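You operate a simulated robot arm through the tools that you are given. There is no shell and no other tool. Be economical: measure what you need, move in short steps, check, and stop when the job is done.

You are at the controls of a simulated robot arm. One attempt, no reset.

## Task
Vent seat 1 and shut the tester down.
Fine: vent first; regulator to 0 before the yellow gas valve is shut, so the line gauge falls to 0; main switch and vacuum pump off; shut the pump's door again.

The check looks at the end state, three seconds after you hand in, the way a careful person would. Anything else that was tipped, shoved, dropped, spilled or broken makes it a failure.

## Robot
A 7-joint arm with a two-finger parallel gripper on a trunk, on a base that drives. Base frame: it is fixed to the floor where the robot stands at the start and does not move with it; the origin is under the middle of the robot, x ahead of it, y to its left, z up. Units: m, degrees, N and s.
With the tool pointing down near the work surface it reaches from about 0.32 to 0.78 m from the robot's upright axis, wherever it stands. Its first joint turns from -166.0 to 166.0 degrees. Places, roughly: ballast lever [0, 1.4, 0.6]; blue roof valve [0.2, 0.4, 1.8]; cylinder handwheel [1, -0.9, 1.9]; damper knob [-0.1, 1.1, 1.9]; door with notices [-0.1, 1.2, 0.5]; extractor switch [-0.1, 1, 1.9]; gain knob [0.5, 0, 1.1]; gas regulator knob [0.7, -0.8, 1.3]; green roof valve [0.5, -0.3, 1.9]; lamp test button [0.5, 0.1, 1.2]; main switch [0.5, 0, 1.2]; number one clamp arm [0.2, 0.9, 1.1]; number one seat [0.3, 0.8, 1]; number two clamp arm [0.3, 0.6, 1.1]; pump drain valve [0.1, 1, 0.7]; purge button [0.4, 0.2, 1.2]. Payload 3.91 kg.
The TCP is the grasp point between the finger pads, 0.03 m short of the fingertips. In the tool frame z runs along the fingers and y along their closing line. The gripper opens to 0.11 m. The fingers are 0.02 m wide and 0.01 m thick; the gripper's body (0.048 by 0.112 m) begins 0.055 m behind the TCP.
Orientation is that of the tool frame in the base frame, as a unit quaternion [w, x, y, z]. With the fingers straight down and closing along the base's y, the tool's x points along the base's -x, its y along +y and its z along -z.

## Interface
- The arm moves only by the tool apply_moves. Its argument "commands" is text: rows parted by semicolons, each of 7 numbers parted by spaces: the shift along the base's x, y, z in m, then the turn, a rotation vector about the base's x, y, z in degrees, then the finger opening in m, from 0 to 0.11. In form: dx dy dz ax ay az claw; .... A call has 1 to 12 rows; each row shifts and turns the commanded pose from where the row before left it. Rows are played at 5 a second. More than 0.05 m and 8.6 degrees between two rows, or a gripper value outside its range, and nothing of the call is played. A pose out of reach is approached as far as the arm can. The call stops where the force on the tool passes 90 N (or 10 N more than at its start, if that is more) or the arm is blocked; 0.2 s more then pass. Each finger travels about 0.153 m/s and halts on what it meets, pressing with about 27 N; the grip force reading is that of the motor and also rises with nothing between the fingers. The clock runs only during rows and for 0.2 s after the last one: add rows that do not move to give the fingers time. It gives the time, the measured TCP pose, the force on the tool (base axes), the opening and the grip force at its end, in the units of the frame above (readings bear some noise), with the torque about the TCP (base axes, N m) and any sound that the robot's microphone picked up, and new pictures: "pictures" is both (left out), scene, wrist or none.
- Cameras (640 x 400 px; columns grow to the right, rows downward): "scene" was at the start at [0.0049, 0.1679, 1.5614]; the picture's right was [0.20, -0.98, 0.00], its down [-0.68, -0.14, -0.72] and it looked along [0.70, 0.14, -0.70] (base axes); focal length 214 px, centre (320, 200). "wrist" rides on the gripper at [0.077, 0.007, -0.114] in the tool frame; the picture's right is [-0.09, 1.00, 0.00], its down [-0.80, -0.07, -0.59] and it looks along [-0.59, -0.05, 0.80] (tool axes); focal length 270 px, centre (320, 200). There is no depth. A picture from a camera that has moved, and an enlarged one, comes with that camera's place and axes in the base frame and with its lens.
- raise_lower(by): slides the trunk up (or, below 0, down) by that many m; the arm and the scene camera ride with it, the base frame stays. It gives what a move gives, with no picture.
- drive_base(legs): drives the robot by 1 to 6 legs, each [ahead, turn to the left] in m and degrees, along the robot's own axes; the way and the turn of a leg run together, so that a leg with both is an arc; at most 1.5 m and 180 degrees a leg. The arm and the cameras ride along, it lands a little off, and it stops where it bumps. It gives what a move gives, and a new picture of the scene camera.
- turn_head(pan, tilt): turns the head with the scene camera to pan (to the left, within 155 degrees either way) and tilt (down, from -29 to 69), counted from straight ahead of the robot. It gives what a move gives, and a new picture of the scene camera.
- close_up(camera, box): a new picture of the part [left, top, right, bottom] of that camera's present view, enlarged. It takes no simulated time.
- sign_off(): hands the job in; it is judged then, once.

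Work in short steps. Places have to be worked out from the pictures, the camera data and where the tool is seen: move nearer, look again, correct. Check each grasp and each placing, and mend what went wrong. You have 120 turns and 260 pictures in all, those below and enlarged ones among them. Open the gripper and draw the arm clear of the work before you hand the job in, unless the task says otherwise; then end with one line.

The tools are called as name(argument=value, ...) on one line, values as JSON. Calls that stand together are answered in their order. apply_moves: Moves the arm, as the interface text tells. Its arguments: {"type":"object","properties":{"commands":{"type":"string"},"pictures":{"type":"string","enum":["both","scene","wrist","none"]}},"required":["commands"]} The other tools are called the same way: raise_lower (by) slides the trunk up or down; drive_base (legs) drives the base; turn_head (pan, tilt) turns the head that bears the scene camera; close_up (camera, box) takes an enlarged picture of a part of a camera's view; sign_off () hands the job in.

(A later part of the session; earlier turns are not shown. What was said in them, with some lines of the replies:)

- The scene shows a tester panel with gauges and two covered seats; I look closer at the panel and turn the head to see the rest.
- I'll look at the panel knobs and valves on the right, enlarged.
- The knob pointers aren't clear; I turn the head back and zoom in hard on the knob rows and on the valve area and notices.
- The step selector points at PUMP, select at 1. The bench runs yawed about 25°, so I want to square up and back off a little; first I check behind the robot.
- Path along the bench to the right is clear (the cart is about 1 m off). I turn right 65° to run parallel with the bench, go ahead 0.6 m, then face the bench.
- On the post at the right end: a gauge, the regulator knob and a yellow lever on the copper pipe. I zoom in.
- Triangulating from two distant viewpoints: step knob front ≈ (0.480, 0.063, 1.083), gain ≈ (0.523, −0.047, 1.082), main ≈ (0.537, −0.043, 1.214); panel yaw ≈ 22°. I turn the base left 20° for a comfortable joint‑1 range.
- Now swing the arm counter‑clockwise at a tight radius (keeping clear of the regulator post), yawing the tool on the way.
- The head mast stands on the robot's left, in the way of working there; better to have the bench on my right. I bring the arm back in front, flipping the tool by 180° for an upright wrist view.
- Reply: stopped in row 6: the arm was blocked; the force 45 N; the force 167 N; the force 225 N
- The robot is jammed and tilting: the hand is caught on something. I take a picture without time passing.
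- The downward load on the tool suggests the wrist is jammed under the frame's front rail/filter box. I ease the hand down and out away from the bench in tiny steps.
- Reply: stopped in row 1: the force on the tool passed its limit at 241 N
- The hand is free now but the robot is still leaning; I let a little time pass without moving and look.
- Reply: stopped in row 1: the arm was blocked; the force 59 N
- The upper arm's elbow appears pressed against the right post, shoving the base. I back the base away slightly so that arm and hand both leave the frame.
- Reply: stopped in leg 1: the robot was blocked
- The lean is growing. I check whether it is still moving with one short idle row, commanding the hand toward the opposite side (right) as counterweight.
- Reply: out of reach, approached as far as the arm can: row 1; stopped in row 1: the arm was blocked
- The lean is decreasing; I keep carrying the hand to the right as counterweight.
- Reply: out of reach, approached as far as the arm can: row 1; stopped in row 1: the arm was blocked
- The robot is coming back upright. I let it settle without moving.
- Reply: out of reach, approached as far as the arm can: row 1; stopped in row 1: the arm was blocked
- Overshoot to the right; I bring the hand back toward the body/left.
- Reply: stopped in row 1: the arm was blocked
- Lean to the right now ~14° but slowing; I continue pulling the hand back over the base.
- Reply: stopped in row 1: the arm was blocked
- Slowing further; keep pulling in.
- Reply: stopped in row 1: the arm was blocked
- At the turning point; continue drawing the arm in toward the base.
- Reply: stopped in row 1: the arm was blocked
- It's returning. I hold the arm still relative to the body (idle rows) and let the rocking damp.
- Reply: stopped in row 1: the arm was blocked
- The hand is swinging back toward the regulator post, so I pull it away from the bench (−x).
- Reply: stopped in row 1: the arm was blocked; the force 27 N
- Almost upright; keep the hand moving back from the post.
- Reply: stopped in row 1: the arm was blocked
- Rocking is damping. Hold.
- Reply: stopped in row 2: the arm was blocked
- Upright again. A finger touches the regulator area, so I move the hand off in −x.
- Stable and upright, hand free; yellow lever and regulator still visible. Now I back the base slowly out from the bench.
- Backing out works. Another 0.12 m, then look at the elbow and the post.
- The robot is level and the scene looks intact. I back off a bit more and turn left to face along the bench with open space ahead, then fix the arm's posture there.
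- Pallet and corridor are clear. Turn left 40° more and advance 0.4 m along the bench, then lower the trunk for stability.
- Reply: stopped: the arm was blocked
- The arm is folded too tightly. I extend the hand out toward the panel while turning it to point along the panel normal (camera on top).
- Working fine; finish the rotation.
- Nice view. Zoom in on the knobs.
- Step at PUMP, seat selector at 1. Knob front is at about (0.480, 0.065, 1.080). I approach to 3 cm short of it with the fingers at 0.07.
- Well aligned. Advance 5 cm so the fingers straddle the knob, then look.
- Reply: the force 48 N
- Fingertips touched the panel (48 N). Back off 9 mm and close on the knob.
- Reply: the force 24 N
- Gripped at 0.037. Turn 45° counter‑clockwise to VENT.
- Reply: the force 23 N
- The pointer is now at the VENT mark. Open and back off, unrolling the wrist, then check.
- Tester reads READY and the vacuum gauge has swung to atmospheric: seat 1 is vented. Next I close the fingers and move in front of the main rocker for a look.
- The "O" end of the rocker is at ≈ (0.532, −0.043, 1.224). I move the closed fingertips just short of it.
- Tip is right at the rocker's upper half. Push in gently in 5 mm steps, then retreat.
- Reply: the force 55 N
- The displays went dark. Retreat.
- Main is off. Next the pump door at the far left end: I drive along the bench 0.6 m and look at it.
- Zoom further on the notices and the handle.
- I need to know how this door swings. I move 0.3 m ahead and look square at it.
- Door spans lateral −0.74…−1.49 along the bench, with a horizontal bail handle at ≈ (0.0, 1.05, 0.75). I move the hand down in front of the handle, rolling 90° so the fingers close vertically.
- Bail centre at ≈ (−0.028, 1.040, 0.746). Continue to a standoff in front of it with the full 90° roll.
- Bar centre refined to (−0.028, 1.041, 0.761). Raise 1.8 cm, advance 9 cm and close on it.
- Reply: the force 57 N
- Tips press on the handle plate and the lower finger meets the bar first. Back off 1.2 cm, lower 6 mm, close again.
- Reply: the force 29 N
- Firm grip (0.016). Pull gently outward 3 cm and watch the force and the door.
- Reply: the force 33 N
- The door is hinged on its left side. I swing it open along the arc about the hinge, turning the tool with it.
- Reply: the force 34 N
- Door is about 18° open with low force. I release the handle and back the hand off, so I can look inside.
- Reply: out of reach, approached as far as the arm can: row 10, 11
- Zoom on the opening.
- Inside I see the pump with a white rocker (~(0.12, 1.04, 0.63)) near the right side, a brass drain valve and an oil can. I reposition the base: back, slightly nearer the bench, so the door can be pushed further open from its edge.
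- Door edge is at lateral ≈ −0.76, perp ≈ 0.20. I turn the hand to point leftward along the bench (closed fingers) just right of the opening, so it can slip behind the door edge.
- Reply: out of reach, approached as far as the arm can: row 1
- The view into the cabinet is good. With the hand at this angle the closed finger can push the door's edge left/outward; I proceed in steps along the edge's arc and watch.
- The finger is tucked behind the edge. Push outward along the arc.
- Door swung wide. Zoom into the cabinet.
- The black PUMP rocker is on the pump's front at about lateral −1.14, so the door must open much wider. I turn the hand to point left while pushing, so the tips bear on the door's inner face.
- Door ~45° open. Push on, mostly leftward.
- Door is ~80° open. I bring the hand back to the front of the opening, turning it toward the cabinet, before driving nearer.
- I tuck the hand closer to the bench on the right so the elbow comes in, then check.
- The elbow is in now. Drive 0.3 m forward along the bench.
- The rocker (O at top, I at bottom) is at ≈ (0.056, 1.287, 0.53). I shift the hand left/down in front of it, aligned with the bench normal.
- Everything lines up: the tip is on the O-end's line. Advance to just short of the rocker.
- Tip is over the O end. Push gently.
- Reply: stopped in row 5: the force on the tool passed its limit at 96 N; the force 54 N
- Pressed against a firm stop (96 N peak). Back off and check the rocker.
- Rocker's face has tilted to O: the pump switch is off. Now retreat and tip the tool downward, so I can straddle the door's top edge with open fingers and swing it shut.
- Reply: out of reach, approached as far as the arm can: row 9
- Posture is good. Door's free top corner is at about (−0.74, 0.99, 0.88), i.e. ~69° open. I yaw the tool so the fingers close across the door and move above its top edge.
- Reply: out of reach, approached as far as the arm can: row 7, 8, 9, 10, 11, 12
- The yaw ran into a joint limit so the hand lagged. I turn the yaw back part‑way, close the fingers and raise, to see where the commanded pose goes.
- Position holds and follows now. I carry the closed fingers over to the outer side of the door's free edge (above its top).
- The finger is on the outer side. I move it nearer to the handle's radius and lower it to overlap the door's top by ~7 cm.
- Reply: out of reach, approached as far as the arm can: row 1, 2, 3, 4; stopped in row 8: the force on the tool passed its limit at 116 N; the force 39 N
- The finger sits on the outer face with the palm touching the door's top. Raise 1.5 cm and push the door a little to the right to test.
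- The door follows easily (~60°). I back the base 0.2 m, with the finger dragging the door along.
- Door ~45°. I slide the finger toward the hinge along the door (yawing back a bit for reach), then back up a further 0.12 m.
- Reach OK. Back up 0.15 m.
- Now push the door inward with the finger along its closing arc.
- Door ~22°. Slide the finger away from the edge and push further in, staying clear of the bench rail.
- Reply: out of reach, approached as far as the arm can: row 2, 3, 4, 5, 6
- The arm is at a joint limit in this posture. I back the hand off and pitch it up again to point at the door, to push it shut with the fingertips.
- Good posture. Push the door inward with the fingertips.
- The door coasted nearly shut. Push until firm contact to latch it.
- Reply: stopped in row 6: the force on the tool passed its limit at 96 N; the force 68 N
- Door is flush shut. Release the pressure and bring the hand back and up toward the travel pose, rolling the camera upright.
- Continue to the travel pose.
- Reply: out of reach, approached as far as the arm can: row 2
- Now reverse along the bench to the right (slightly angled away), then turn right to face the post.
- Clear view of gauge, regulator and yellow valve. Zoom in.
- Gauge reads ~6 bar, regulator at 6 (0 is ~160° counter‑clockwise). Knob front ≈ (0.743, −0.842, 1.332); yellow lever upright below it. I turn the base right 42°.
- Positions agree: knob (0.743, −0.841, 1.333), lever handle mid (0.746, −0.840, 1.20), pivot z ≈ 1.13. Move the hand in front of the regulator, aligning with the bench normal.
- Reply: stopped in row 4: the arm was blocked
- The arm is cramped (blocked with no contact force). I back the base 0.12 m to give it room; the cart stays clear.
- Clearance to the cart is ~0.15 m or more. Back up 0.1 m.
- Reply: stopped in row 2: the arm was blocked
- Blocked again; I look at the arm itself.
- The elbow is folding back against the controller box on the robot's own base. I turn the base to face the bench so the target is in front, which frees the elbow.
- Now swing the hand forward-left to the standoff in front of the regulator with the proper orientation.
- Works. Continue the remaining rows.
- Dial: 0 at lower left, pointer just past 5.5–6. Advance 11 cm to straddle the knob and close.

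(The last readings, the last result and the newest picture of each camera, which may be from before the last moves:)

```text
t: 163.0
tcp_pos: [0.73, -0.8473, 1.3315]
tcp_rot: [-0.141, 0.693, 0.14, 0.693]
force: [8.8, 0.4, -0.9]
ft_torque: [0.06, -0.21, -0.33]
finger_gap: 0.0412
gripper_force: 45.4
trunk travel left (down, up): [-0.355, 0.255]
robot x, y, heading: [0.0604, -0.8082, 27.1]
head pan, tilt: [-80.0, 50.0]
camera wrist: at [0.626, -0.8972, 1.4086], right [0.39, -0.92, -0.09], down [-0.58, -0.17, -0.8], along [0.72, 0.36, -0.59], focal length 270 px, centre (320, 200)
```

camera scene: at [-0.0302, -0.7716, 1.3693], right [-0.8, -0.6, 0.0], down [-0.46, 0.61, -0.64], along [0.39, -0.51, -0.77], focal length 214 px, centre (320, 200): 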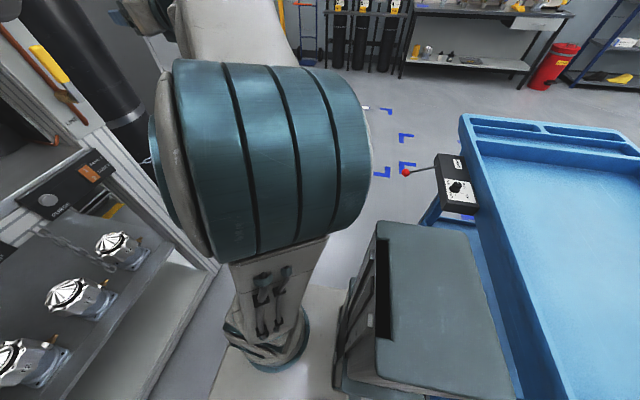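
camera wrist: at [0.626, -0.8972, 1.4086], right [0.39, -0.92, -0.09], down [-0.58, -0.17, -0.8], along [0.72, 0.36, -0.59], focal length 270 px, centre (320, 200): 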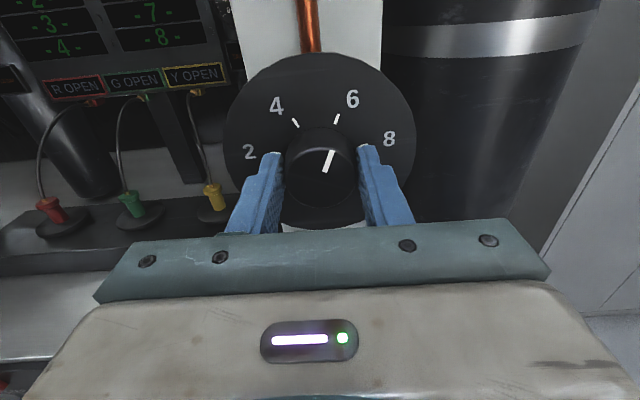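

Gripped at 0.041. Turn counter‑clockwise by 80°.

apply_moves(commands="0 0 0 -7.36 -3.12 0 0.02; 0 0 0 -7.36 -3.12 0 0.02; 0 0 0 -7.36 -3.12 0 0.02; 0 0 0 -7.36 -3.12 0 0.02; 0 0 0 -7.36 -3.12 0 0.02; 0 0 0 -7.36 -3.12 0 0.02; 0 0 0 -7.36 -3.12 0 0.02; 0 0 0 -7.36 -3.12 0 0.02; 0 0 0 -7.36 -3.12 0 0.02; 0 0 0 -7.36 -3.12 0 0.02; 0 0 0 0 0 0 0.02", pictures="wrist")

```text
t: 165.4
tcp_pos: [0.7284, -0.8446, 1.3308]
tcp_rot: [0.337, 0.441, 0.554, 0.621]
force: [-14.3, 4.6, -20.8]
ft_torque: [-0.24, 0.59, 0.85]
finger_gap: 0.041
gripper_force: 45.0
trunk travel left (down, up): [-0.355, 0.255]
robot x, y, heading: [0.0591, -0.8109, 27.1]
head pan, tilt: [-80.0, 50.0]
camera wrist: at [0.5938, -0.8217, 1.3509], right [0.1, -0.24, 0.97], down [-0.24, -0.95, -0.21], along [0.96, -0.21, -0.15], focal length 270 px, centre (320, 200)
```

wrist: 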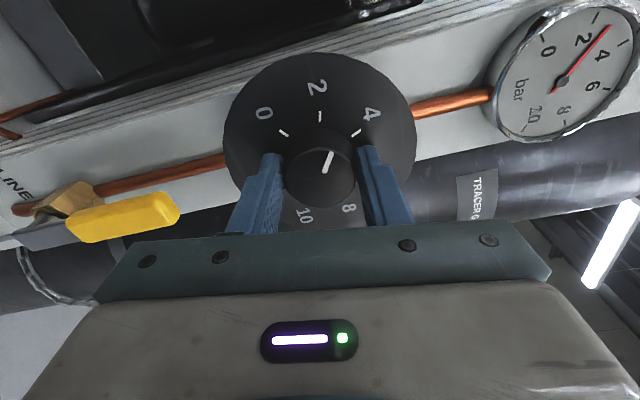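

Gauge falls to ~3. Release, roll back, regrip.

apply_moves(commands="0 0 0 0 0 0 0.06; 0 0 0 0 0 0 0.07; 0 0 0 8 3.39 0 0.07; 0 0 0 8 3.39 0 0.07; 0 0 0 8 3.39 0 0.07; 0 0 0 8 3.39 0 0.07; 0 0 0 8 3.39 0 0.07; 0 0 0 8 3.39 0 0.07; 0 0 0 8 3.39 0 0.07; 0 0 0 8 3.39 0 0.07; 0 0 0 8 3.39 0 0.07; 0 0 0 8 3.39 0 0.07", pictures="none")

apply_moves(commands="0 0 0 0 0 0 0.05; 0 0 0 0 0 0 0.02; 0 0 0 0 0 0 0.02; 0 0 0 -7.36 -3.12 0 0.02; 0 0 0 -7.36 -3.12 0 0.02; 0 0 0 -7.36 -3.12 0 0.02; 0 0 0 -7.36 -3.12 0 0.02; 0 0 0 -7.36 -3.12 0 0.02; 0 0 0 -7.36 -3.12 0 0.02; 0 0 0 -7.36 -3.12 0 0.02; 0 0 0 -7.36 -3.12 0 0.02", pictures="wrist")

```text
refused: row 3 steps farther than a row can; nothing moved
```

```text
t: 167.8
tcp_pos: [0.7303, -0.8536, 1.3297]
tcp_rot: [0.387, 0.401, 0.578, 0.596]
force: [19.9, 18.9, 72.3]
ft_torque: [1.14, -1.3, 0.19]
finger_gap: 0.0414
gripper_force: 44.7
out of reach, approached as far as the arm can: row 4, 5, 6, 7, 8, 9, 10, 11
trunk travel left (down, up): [-0.355, 0.255]
robot x, y, heading: [0.0587, -0.8099, 27.2]
head pan, tilt: [-80.0, 50.0]
camera wrist: at [0.5943, -0.8258, 1.3376], right [0.03, -0.11, 0.99], down [-0.25, -0.96, -0.1], along [0.97, -0.24, -0.06], focal length 270 px, centre (320, 200)
```

wrist: 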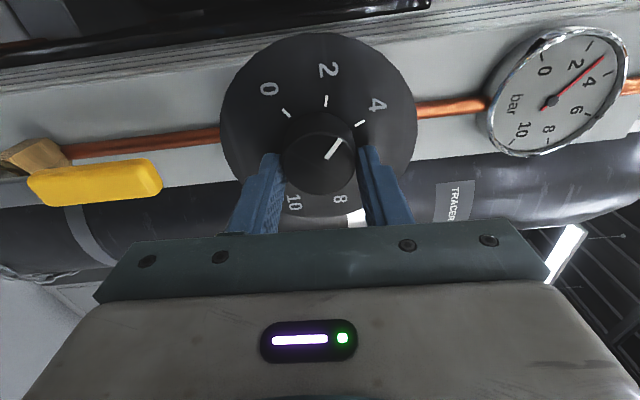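

The first call was refused for step size, so the second only strained against the wrist limit (no harm). Release and roll back now.

apply_moves(commands="0 0 0 0 0 0 0.06; 0 0 0 0 0 0 0.07; 0 0 0 7.7 3.27 0 0.07; 0 0 0 7.7 3.27 0 0.07; 0 0 0 7.7 3.27 0 0.07; 0 0 0 7.7 3.27 0 0.07; 0 0 0 7.7 3.27 0 0.07; 0 0 0 7.7 3.27 0 0.07; 0 0 0 7.7 3.27 0 0.07; 0 0 0 7.7 3.27 0 0.07; 0 0 0 7.7 3.27 0 0.07; 0 0 0 7.7 3.27 0 0.07", pictures="wrist")

```text
t: 170.4
tcp_pos: [0.7404, -0.8659, 1.3081]
tcp_rot: [-0.122, 0.694, 0.171, 0.689]
force: [-4.5, 3.8, -6.4]
ft_torque: [-0.31, -0.02, 0.31]
finger_gap: 0.0728
gripper_force: 2.6
trunk travel left (down, up): [-0.355, 0.255]
robot x, y, heading: [0.0608, -0.8128, 27.1]
head pan, tilt: [-80.0, 50.0]
camera wrist: at [0.638, -0.9127, 1.3891], right [0.41, -0.91, -0.02], down [-0.57, -0.23, -0.79], along [0.72, 0.34, -0.61], focal length 270 px, centre (320, 200)
```

wrist: 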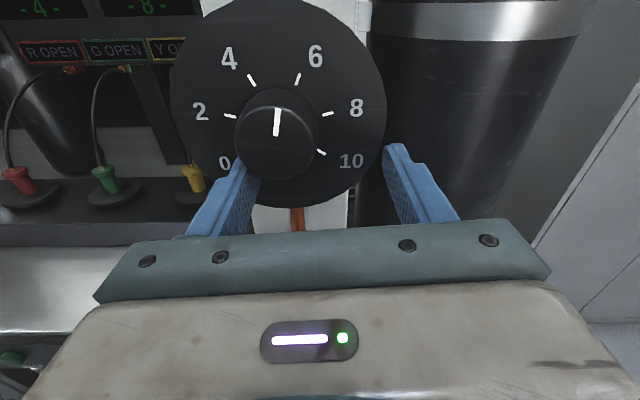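

The release left the hand ~2.5 cm off the knob axis and nudged the dial to ~5. Pull back, re-centre, go in and grip again.

apply_moves(commands="-0.04 -0.017 0 0 0 0 0.07; -0.01 0.02 0.024 0 0 0 0.07; 0.036 0.016 0 0 0 0 0.07; 0.004 0.001 0 0 0 0 0.07; 0 0 0 0 0 0 0.04; 0 0 0 0 0 0 0.02; 0 0 0 0 0 0 0.02", pictures="wrist")

```text
t: 172.0
tcp_pos: [0.7304, -0.845, 1.3334]
tcp_rot: [-0.121, 0.693, 0.171, 0.69]
force: [-0.3, 2.1, 2.7]
ft_torque: [0.12, -0.16, 0.2]
finger_gap: 0.0414
gripper_force: 45.2
trunk travel left (down, up): [-0.355, 0.255]
robot x, y, heading: [0.0573, -0.8083, 27.1]
head pan, tilt: [-80.0, 50.0]
camera wrist: at [0.6277, -0.8933, 1.4136], right [0.41, -0.91, -0.02], down [-0.56, -0.23, -0.79], along [0.72, 0.33, -0.61], focal length 270 px, centre (320, 200)
```

wrist: 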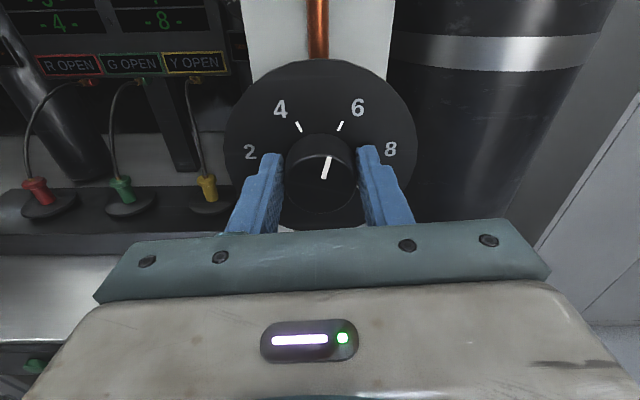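

Good grip again. Turn 78° counter‑clockwise.

apply_moves(commands="0 0 0 -7.18 -3.04 0 0.02; 0 0 0 -7.18 -3.04 0 0.02; 0 0 0 -7.18 -3.04 0 0.02; 0 0 0 -7.18 -3.04 0 0.02; 0 0 0 -7.18 -3.04 0 0.02; 0 0 0 -7.18 -3.04 0 0.02; 0 0 0 -7.18 -3.04 0 0.02; 0 0 0 -7.18 -3.04 0 0.02; 0 0 0 -7.18 -3.04 0 0.02; 0 0 0 -7.18 -3.04 0 0.02; 0 0 0 0 0 0 0.02", pictures="wrist")

```text
t: 174.4
tcp_pos: [0.7307, -0.844, 1.3303]
tcp_rot: [0.348, 0.441, 0.564, 0.605]
force: [-21.5, 12.6, -35.3]
ft_torque: [-0.47, 1.22, 0.63]
finger_gap: 0.0414
gripper_force: 45.6
trunk travel left (down, up): [-0.355, 0.255]
robot x, y, heading: [0.0586, -0.8095, 26.9]
head pan, tilt: [-80.0, 50.0]
camera wrist: at [0.5965, -0.8183, 1.3518], right [0.11, -0.2, 0.97], down [-0.26, -0.95, -0.17], along [0.96, -0.23, -0.16], focal length 270 px, centre (320, 200)
```

wrist: 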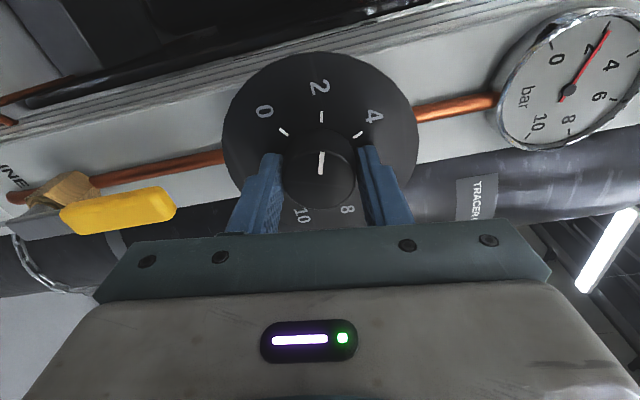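

Pointer at ~2.3. This time I release and withdraw before rolling back.

apply_moves(commands="0 0 0 0 0 0 0.06; 0 0 0 0 0 0 0.07; -0.041 -0.0175 0 0 0 0 0.07; 0 0 0 7.82 3.32 0 0.07; 0 0 0 7.82 3.32 0 0.07; 0 0 0 7.82 3.32 0 0.07; 0 0 0 7.82 3.32 0 0.07; 0 0 0 7.82 3.32 0 0.07; 0 0 0 7.82 3.32 0 0.07; 0 0 0 7.82 3.32 0 0.07; 0 0 0 7.82 3.32 0 0.07; 0 0 0 7.82 3.32 0 0.07", pictures="wrist")

```text
t: 177.0
tcp_pos: [0.6892, -0.8645, 1.334]
tcp_rot: [-0.114, 0.691, 0.179, 0.691]
force: [-0.5, 0.2, 0.3]
ft_torque: [0.03, 0.03, 0.01]
finger_gap: 0.0702
gripper_force: 0.1
trunk travel left (down, up): [-0.355, 0.255]
robot x, y, heading: [0.0623, -0.8094, 27.0]
head pan, tilt: [-80.0, 50.0]
camera wrist: at [0.5856, -0.9105, 1.4142], right [0.4, -0.91, 0.0], down [-0.56, -0.25, -0.79], along [0.73, 0.32, -0.61], focal length 270 px, centre (320, 200)
```

wrist: 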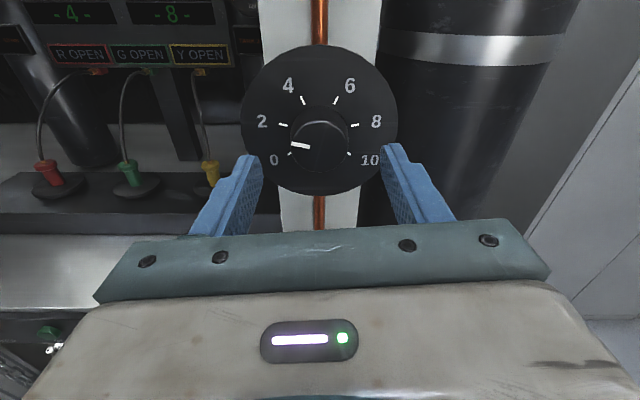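

Pointer at ~2. Go in, grip and turn ~62° further toward the 0 stop.

apply_moves(commands="0.0405 0.0195 -0.001 0 0 0 0.07; 0 0 0 0 0 0 0.04; 0 0 0 0 0 0 0.02; 0 0 0 0 0 0 0.02; 0 0 0 -7.18 -3.04 0 0.02; 0 0 0 -7.18 -3.04 0 0.02; 0 0 0 -7.18 -3.04 0 0.02; 0 0 0 -7.18 -3.04 0 0.02; 0 0 0 -7.18 -3.04 0 0.02; 0 0 0 -7.18 -3.04 0 0.02; 0 0 0 -5 -2.1 0 0.02; 0 0 0 0 0 0 0.02", pictures="wrist")

```text
t: 179.6
tcp_pos: [0.7277, -0.8427, 1.3331]
tcp_rot: [0.209, 0.546, 0.463, 0.666]
force: [-27.6, 6.6, -24.0]
ft_torque: [0.0, 0.96, 1.02]
finger_gap: 0.0412
gripper_force: 45.3
trunk travel left (down, up): [-0.355, 0.255]
robot x, y, heading: [0.0569, -0.8098, 27.0]
head pan, tilt: [-80.0, 50.0]
camera wrist: at [0.5992, -0.8305, 1.3833], right [0.25, -0.55, 0.79], down [-0.31, -0.82, -0.47], along [0.92, -0.13, -0.38], focal length 270 px, centre (320, 200)
```

wrist: 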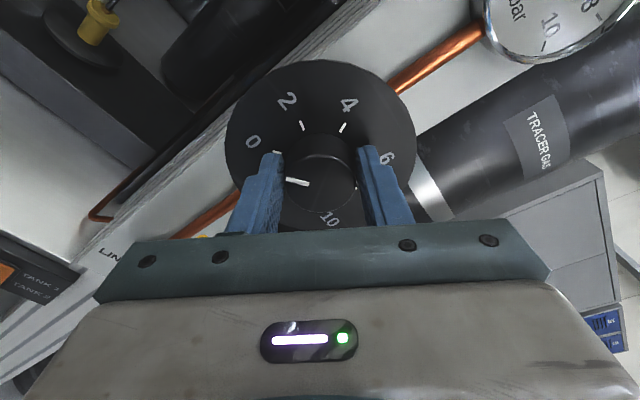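

Pointer appears at 0. Release, withdraw, roll back, and inspect the gauge.

apply_moves(commands="0 0 0 0 0 0 0.06; 0 0 0 0 0 0 0.07; -0.041 -0.0175 0 0 0 0 0.07; -0.041 -0.0175 0 7.18 3.04 0 0.07; -0.01 -0.004 0 7.18 3.04 0 0.07; 0 0 0 7.18 3.04 0 0.07; 0 0 0 7.18 3.04 0 0.07; 0 0 0 7.18 3.04 0 0.07; 0 0 0 7.18 3.04 0 0.07; 0 0 0 5 2.1 0 0.07; 0 0 0 0 0 0 0.07", pictures="wrist")

close_up(camera="wrist", box=[220, 0, 430, 170])

turn_head(pan=-25, tilt=5)

```text
t: 182.0
tcp_pos: [0.6381, -0.8845, 1.3314]
tcp_rot: [-0.112, 0.691, 0.179, 0.691]
force: [-0.2, 0.3, 0.2]
ft_torque: [0.02, -0.01, -0.01]
finger_gap: 0.07
gripper_force: 0.0
trunk travel left (down, up): [-0.355, 0.255]
robot x, y, heading: [0.0571, -0.8083, 27.3]
head pan, tilt: [-80.0, 50.0]
camera wrist: at [0.5348, -0.9298, 1.4122], right [0.4, -0.91, 0.0], down [-0.56, -0.25, -0.79], along [0.73, 0.32, -0.61], focal length 270 px, centre (320, 200)
```

wrist: 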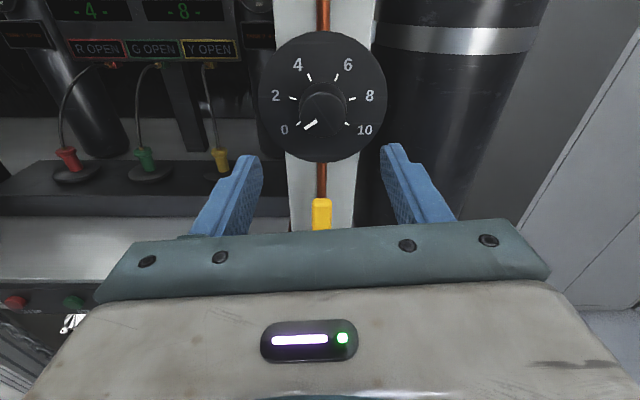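

```text
2.35 times, centred on (325, 85) of wrist
camera zoom: at [0.5348, -0.9298, 1.4122], right [0.4, -0.91, 0.0], down [-0.56, -0.25, -0.79], along [0.73, 0.32, -0.61], focal length 636 px, centre (308, 471)
```

zoom: 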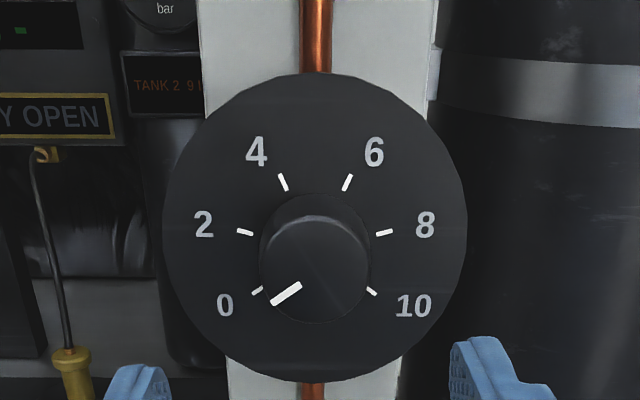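

```text
t: 183.3
tcp_pos: [0.6382, -0.8848, 1.3312]
tcp_rot: [-0.113, 0.691, 0.18, 0.691]
force: [0.6, -0.1, -0.2]
ft_torque: [0.0, -0.01, -0.03]
finger_gap: 0.0702
gripper_force: 0.1
trunk travel left (down, up): [-0.355, 0.255]
robot x, y, heading: [0.0618, -0.8137, 27.1]
head pan, tilt: [-25.0, 5.0]
camera scene: at [0.0149, -0.7067, 1.4392], right [0.03, -1.0, 0.0], down [-0.09, 0.0, -1.0], along [1.0, 0.03, -0.09], focal length 214 px, centre (320, 200)
```

scene: 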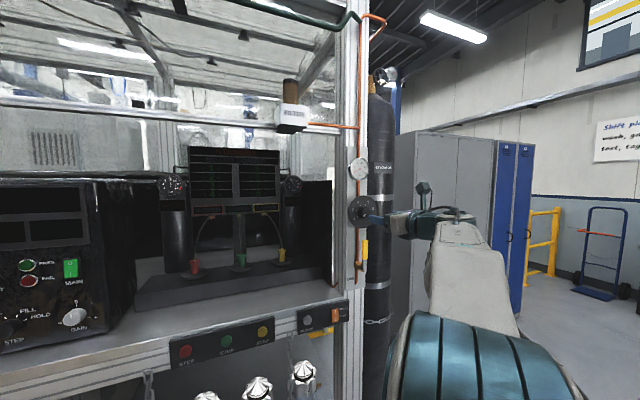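

Pointer is on 0. Check the line gauge.

close_up(camera="scene", box=[335, 140, 395, 290])

```text
2.67 times, centred on (365, 215) of scene
camera zoom: at [0.0149, -0.7067, 1.4392], right [0.03, -1.0, 0.0], down [-0.09, 0.0, -1.0], along [1.0, 0.03, -0.09], focal length 572 px, centre (200, 160)
```

zoom: 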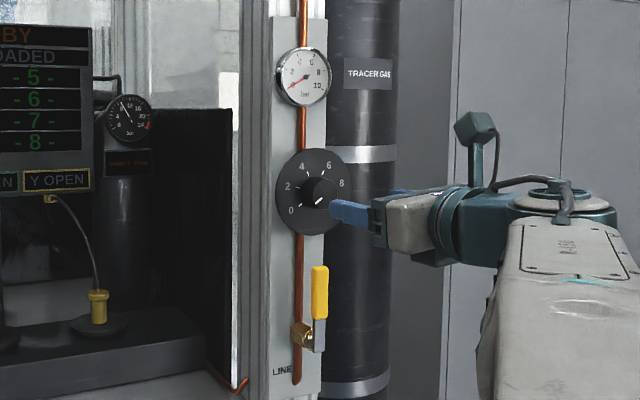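

Gauge is at 0 with the regulator at 0. Now the yellow valve: pivot ≈ (0.755, −0.834, 1.136), handle upright. I close the fingers and move down to the left of the handle.

apply_moves(commands="-0.0054 0.0169 -0.04 0 0 0 0.03; -0.0054 0.0169 -0.04 0 0 0 0; -0.0054 0.0169 -0.04 0 0 0 0; 0 0 0 0 0 0 0", pictures="both")

```text
t: 184.3
tcp_pos: [0.6225, -0.8336, 1.2112]
tcp_rot: [-0.112, 0.691, 0.18, 0.691]
force: [0.7, -0.1, -0.5]
ft_torque: [-0.02, 0.0, 0.01]
finger_gap: 0.0
gripper_force: 27.0
trunk travel left (down, up): [-0.355, 0.255]
robot x, y, heading: [0.0549, -0.8117, 26.8]
head pan, tilt: [-25.0, 5.0]
camera scene: at [0.0149, -0.7065, 1.4393], right [0.03, -1.0, 0.0], down [-0.09, 0.0, -1.0], along [1.0, 0.03, -0.09], focal length 214 px, centre (320, 200)
camera wrist: at [0.5188, -0.88, 1.292], right [0.4, -0.91, 0.01], down [-0.56, -0.25, -0.79], along [0.73, 0.32, -0.61], focal length 270 px, centre (320, 200)
```

scene: 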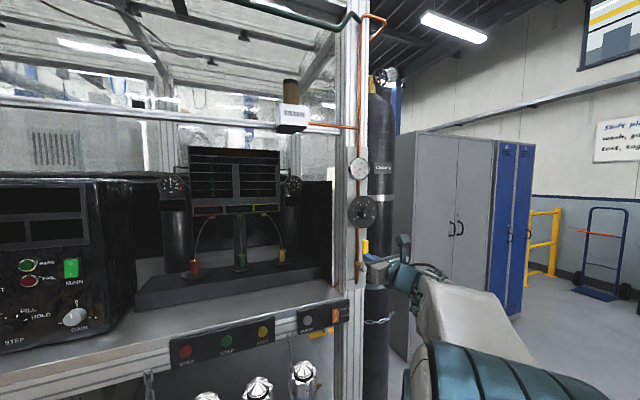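
wrist: 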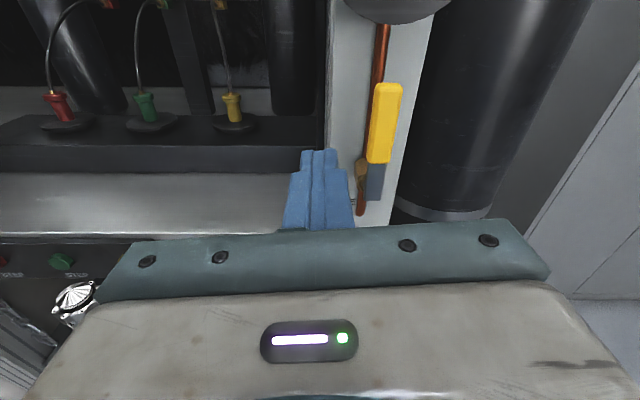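

Advance beside the handle, then push it to the right (clockwise) gently for the first ~20°.

apply_moves(commands="0.0291 0.0124 0 0 0 0 0; 0.0291 0.0124 0 0 0 0 0; 0.0291 0.0124 0 0 0 0 0; 0.006 -0.0138 0 0 0 0 0; 0.0057 -0.0138 0 0 0 0 0; 0.0053 -0.0124 0.0015 0 0 0 0; 0.0053 -0.0124 0.0015 0 0 0 0; 0 0 0 0 0 0 0", pictures="wrist")

```text
t: 186.1
tcp_pos: [0.7237, -0.8282, 1.2136]
tcp_rot: [-0.116, 0.692, 0.189, 0.687]
force: [-49.4, 40.4, -39.6]
ft_torque: [0.57, 0.79, 0.19]
finger_gap: 0.0002
gripper_force: 26.8
trunk travel left (down, up): [-0.355, 0.255]
robot x, y, heading: [0.0573, -0.8084, 27.5]
head pan, tilt: [-25.0, 5.0]
camera wrist: at [0.622, -0.8751, 1.2956], right [0.42, -0.91, 0.01], down [-0.56, -0.27, -0.79], along [0.72, 0.32, -0.62], focal length 270 px, centre (320, 200)
```

wrist: 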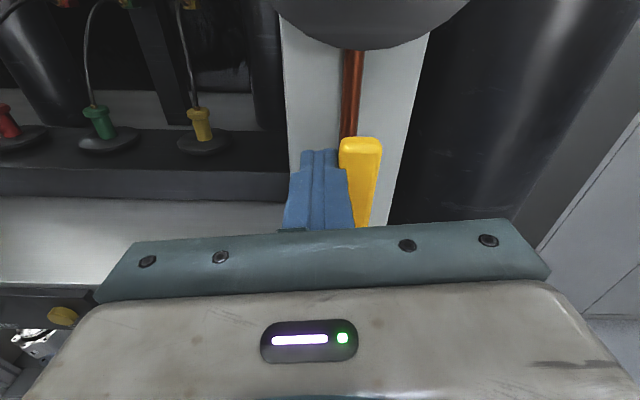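

Firm resistance to the right (56 N, no motion), so it closes the other way. Withdraw and go to the right side of the handle.

apply_moves(commands="-0.009 0.021 -0.003 0 0 0 0; -0.0368 -0.0156 0 0 0 0 0; -0.0368 -0.0156 0 0 0 0 0; 0.0176 -0.0414 0 0 0 0 0; 0.0176 -0.0414 0 0 0 0 0; 0.008 -0.019 0 0 0 0 0; 0 0 0 0 0 0 0", pictures="both")

```text
t: 187.7
tcp_pos: [0.6908, -0.9589, 1.2127]
tcp_rot: [-0.113, 0.691, 0.18, 0.691]
force: [0.0, 0.7, -0.2]
ft_torque: [0.0, 0.0, 0.03]
finger_gap: 0.0001
gripper_force: 26.9
trunk travel left (down, up): [-0.355, 0.255]
robot x, y, heading: [0.0578, -0.8098, 26.9]
head pan, tilt: [-25.0, 5.0]
camera scene: at [0.0148, -0.7065, 1.4393], right [0.03, -1.0, 0.0], down [-0.09, 0.0, -1.0], along [1.0, 0.03, -0.09], focal length 214 px, centre (320, 200)
camera wrist: at [0.5876, -1.0052, 1.2931], right [0.41, -0.91, 0.0], down [-0.56, -0.25, -0.79], along [0.73, 0.32, -0.61], focal length 270 px, centre (320, 200)
```

scene: 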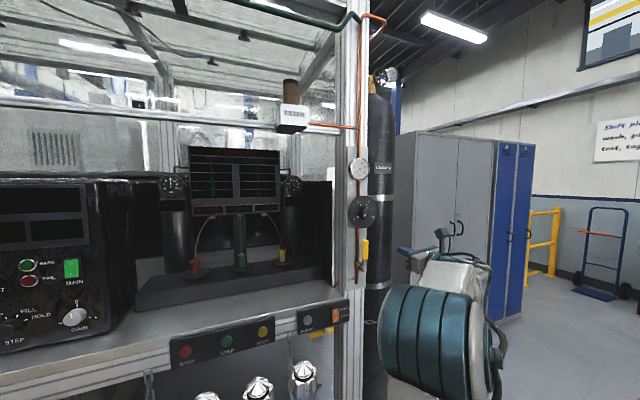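
wrist: 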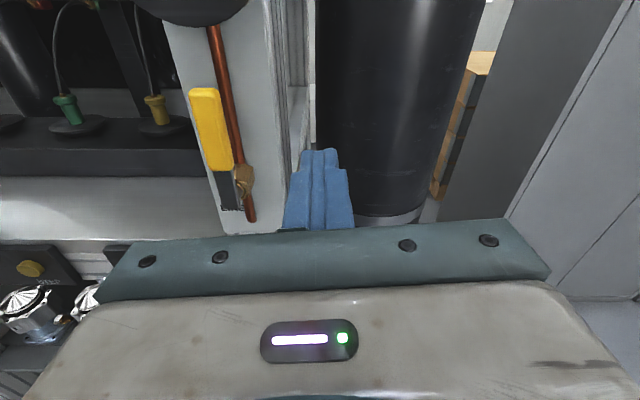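

Handle still upright. Insert on its right side and push left ~20°.

apply_moves(commands="-0.014 0.0331 0 0 0 0 0; 0.0368 0.0156 0 0 0 0 0; 0.0368 0.0156 0 0 0 0 0; -0.0056 0.0133 0 0 0 0 0; -0.0056 0.0133 0 0 0 0 0; -0.0053 0.0124 0.0015 0 0 0 0; -0.0053 0.0124 0.0015 0 0 0 0; 0 0 0 0 0 0 0", pictures="wrist")

```text
t: 189.5
tcp_pos: [0.7292, -0.8446, 1.2165]
tcp_rot: [-0.114, 0.691, 0.18, 0.691]
force: [0.3, 0.1, 0.3]
ft_torque: [0.0, 0.0, 0.01]
finger_gap: 0.0001
gripper_force: 26.6
trunk travel left (down, up): [-0.355, 0.255]
robot x, y, heading: [0.0611, -0.8125, 27.0]
head pan, tilt: [-25.0, 5.0]
camera wrist: at [0.6259, -0.8901, 1.2961], right [0.41, -0.91, 0.0], down [-0.56, -0.25, -0.79], along [0.73, 0.32, -0.61], focal length 270 px, centre (320, 200)
```

wrist: 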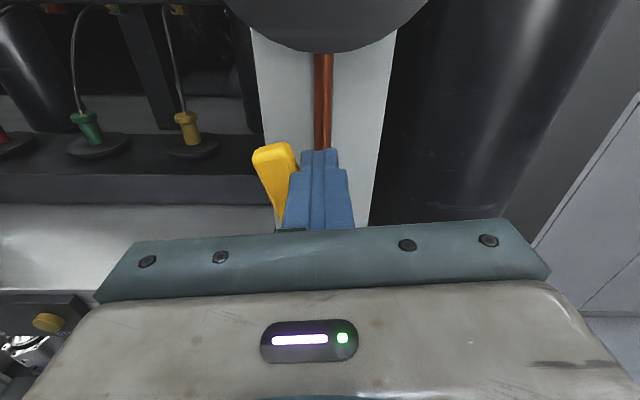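

It turns this way. Follow the arc to 90°.

apply_moves(commands="-0.0053 0.0124 -0.002 0 0 0 0; -0.0053 0.0124 -0.004 0 0 0 0; -0.0044 0.0104 -0.006 0 0 0 0; -0.0044 0.0104 -0.0085 0 0 0 0; -0.0032 0.0076 -0.01 0 0 0 0; -0.0032 0.0076 -0.0115 0 0 0 0; -0.0023 0.0055 -0.016 0 0 0 0; 0 0 -0.008 0 0 0 0; 0 0 0 0 0 0 0", pictures="wrist")

```text
t: 191.5
tcp_pos: [0.7009, -0.7775, 1.1519]
tcp_rot: [-0.113, 0.69, 0.181, 0.692]
force: [2.8, 1.8, 9.7]
ft_torque: [0.07, -0.27, 0.02]
finger_gap: 0.0
gripper_force: 26.9
trunk travel left (down, up): [-0.355, 0.255]
robot x, y, heading: [0.0591, -0.8113, 26.9]
head pan, tilt: [-25.0, 5.0]
camera wrist: at [0.5964, -0.8235, 1.2309], right [0.41, -0.91, 0.01], down [-0.55, -0.25, -0.79], along [0.73, 0.32, -0.61], focal length 270 px, centre (320, 200)
```

wrist: 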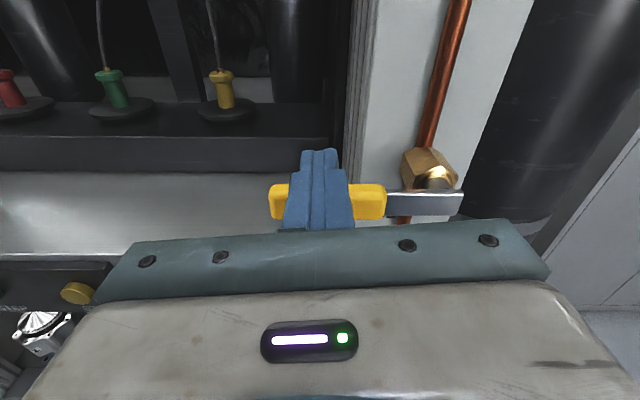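

The lever is horizontal. One more small press down to be sure it's on its stop, then withdraw upward and back.

apply_moves(commands="0 0 -0.006 0 0 0 0; 0 0 -0.006 0 0 0 0; 0 0 0 0 0 0 0; 0 0 0.03 0 0 0 0; -0.037 -0.0157 0.01 0 0 0 0; -0.037 -0.0157 0.01 0 0 0 0; -0.037 -0.0157 0 0 0 0 0; 0 0 0 0 0 0 0.05", pictures="both")

close_up(camera="scene", box=[320, 140, 400, 300])

```text
t: 193.3
tcp_pos: [0.5906, -0.8252, 1.1888]
tcp_rot: [-0.113, 0.691, 0.18, 0.691]
force: [-0.1, -0.5, 0.1]
ft_torque: [-0.01, 0.01, -0.02]
finger_gap: 0.05
gripper_force: 0.1
trunk travel left (down, up): [-0.355, 0.255]
robot x, y, heading: [0.0584, -0.8096, 27.1]
head pan, tilt: [-25.0, 5.0]
camera scene: at [0.0144, -0.7064, 1.4392], right [0.03, -1.0, 0.0], down [-0.09, 0.0, -1.0], along [1.0, 0.03, -0.09], focal length 214 px, centre (320, 200)
camera wrist: at [0.4875, -0.8705, 1.2693], right [0.41, -0.91, 0.0], down [-0.56, -0.25, -0.79], along [0.73, 0.32, -0.61], focal length 270 px, centre (320, 200)
```

scene: 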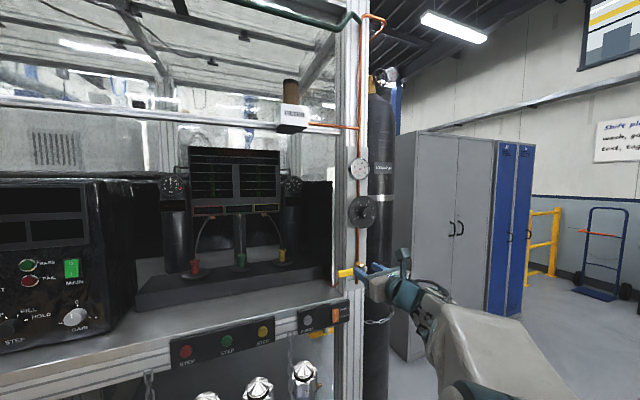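
wrist: 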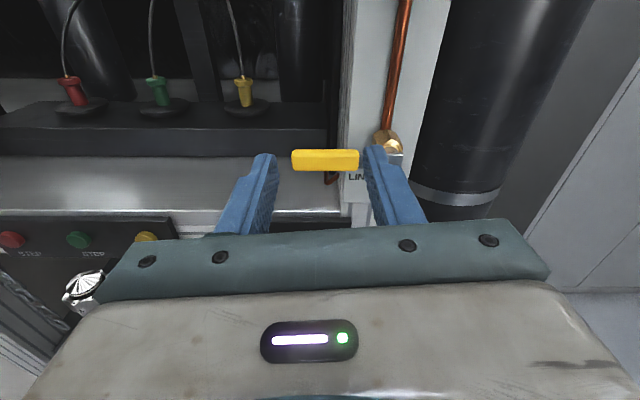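

```text
2.50 times, centred on (360, 220) of scene
camera zoom: at [0.0144, -0.7064, 1.4392], right [0.03, -1.0, 0.0], down [-0.09, 0.0, -1.0], along [1.0, 0.03, -0.09], focal length 536 px, centre (220, 150)
```

zoom: 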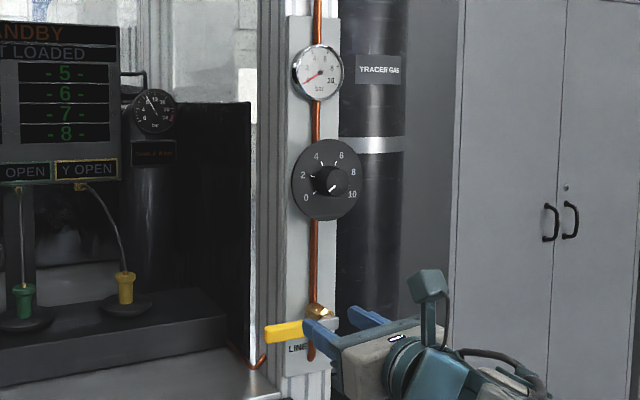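

Gauge at 0, regulator at 0, valve shut. Draw the arm further clear and take a last look at the panel and the pump door.

apply_moves(commands="-0.037 -0.0157 0.01 0 0 0 0.08; -0.037 -0.0157 0.01 0 0 0 0.11; -0.02 -0.008 0.01 0 0 0 0.11; 0 0 0 0 0 0 0.11", pictures="none")

turn_head(pan=35, tilt=30)

close_up(camera="scene", box=[180, 60, 460, 260])

turn_head(pan=-10, tilt=20)

```text
t: 194.3
tcp_pos: [0.4961, -0.8664, 1.2179]
tcp_rot: [-0.113, 0.691, 0.18, 0.691]
force: [-1.1, 0.2, 0.7]
ft_torque: [-0.02, -0.01, -0.01]
finger_gap: 0.1098
gripper_force: 0.1
trunk travel left (down, up): [-0.355, 0.255]
robot x, y, heading: [0.061, -0.8092, 27.0]
head pan, tilt: [-25.0, 5.0]
```

```text
t: 195.6
tcp_pos: [0.496, -0.8654, 1.2183]
tcp_rot: [-0.113, 0.691, 0.181, 0.691]
force: [0.3, -0.1, 0.4]
ft_torque: [-0.03, 0.03, 0.0]
finger_gap: 0.1101
gripper_force: 0.1
trunk travel left (down, up): [-0.355, 0.255]
robot x, y, heading: [0.0576, -0.8084, 26.8]
head pan, tilt: [35.0, 30.0]
camera scene: at [-0.0345, -0.6297, 1.3989], right [0.88, -0.47, 0.0], down [-0.24, -0.44, -0.87], along [0.41, 0.76, -0.5], focal length 214 px, centre (320, 200)
```

scene: 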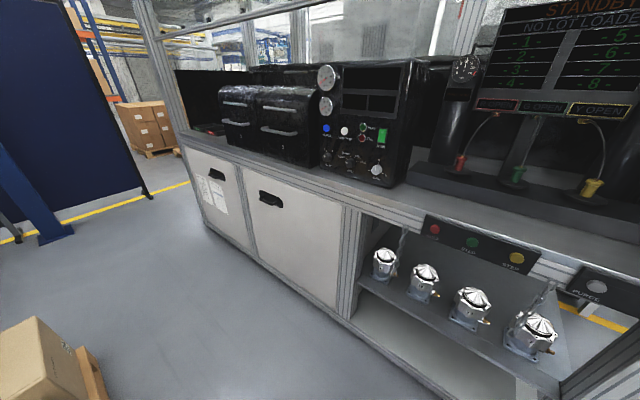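

```text
2.00 times, centred on (320, 160) of scene
camera zoom: at [-0.0345, -0.6297, 1.3989], right [0.88, -0.47, 0.0], down [-0.24, -0.44, -0.87], along [0.41, 0.76, -0.5], focal length 429 px, centre (320, 280)
```

zoom: 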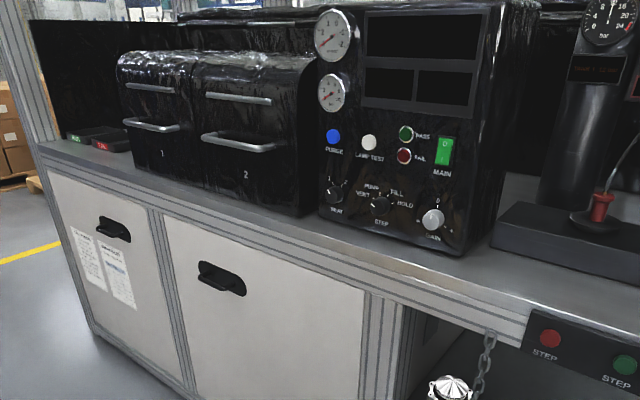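

```text
t: 196.7
tcp_pos: [0.4961, -0.8662, 1.2181]
tcp_rot: [-0.112, 0.691, 0.18, 0.691]
force: [-0.7, 0.4, -0.4]
ft_torque: [-0.04, -0.02, 0.0]
finger_gap: 0.1102
gripper_force: 0.0
trunk travel left (down, up): [-0.355, 0.255]
robot x, y, heading: [0.0587, -0.811, 27.2]
head pan, tilt: [-10.0, 20.0]
camera scene: at [0.0119, -0.6823, 1.4149], right [0.29, -0.96, 0.0], down [-0.33, -0.1, -0.94], along [0.9, 0.27, -0.34], focal length 214 px, centre (320, 200)
```

scene: 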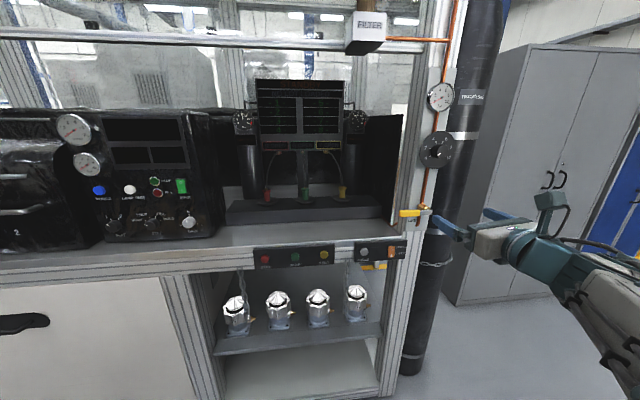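

Final state checked: step at VENT, displays dark, pump door flush, regulator and line gauge at 0, yellow lever crosswise, arm clear and gripper open. Handing in.

sign_off()

```text
The job is handed in.
```

Seat 1 is vented and the tester is shut down: regulator at 0, then the yellow valve shut with the line gauge at 0, main switch and pump off, pump door closed. Early on the arm jammed on the bench frame, the robot tipped and swung back upright, and the hand touched the regulator post; I saw no damage afterwards.
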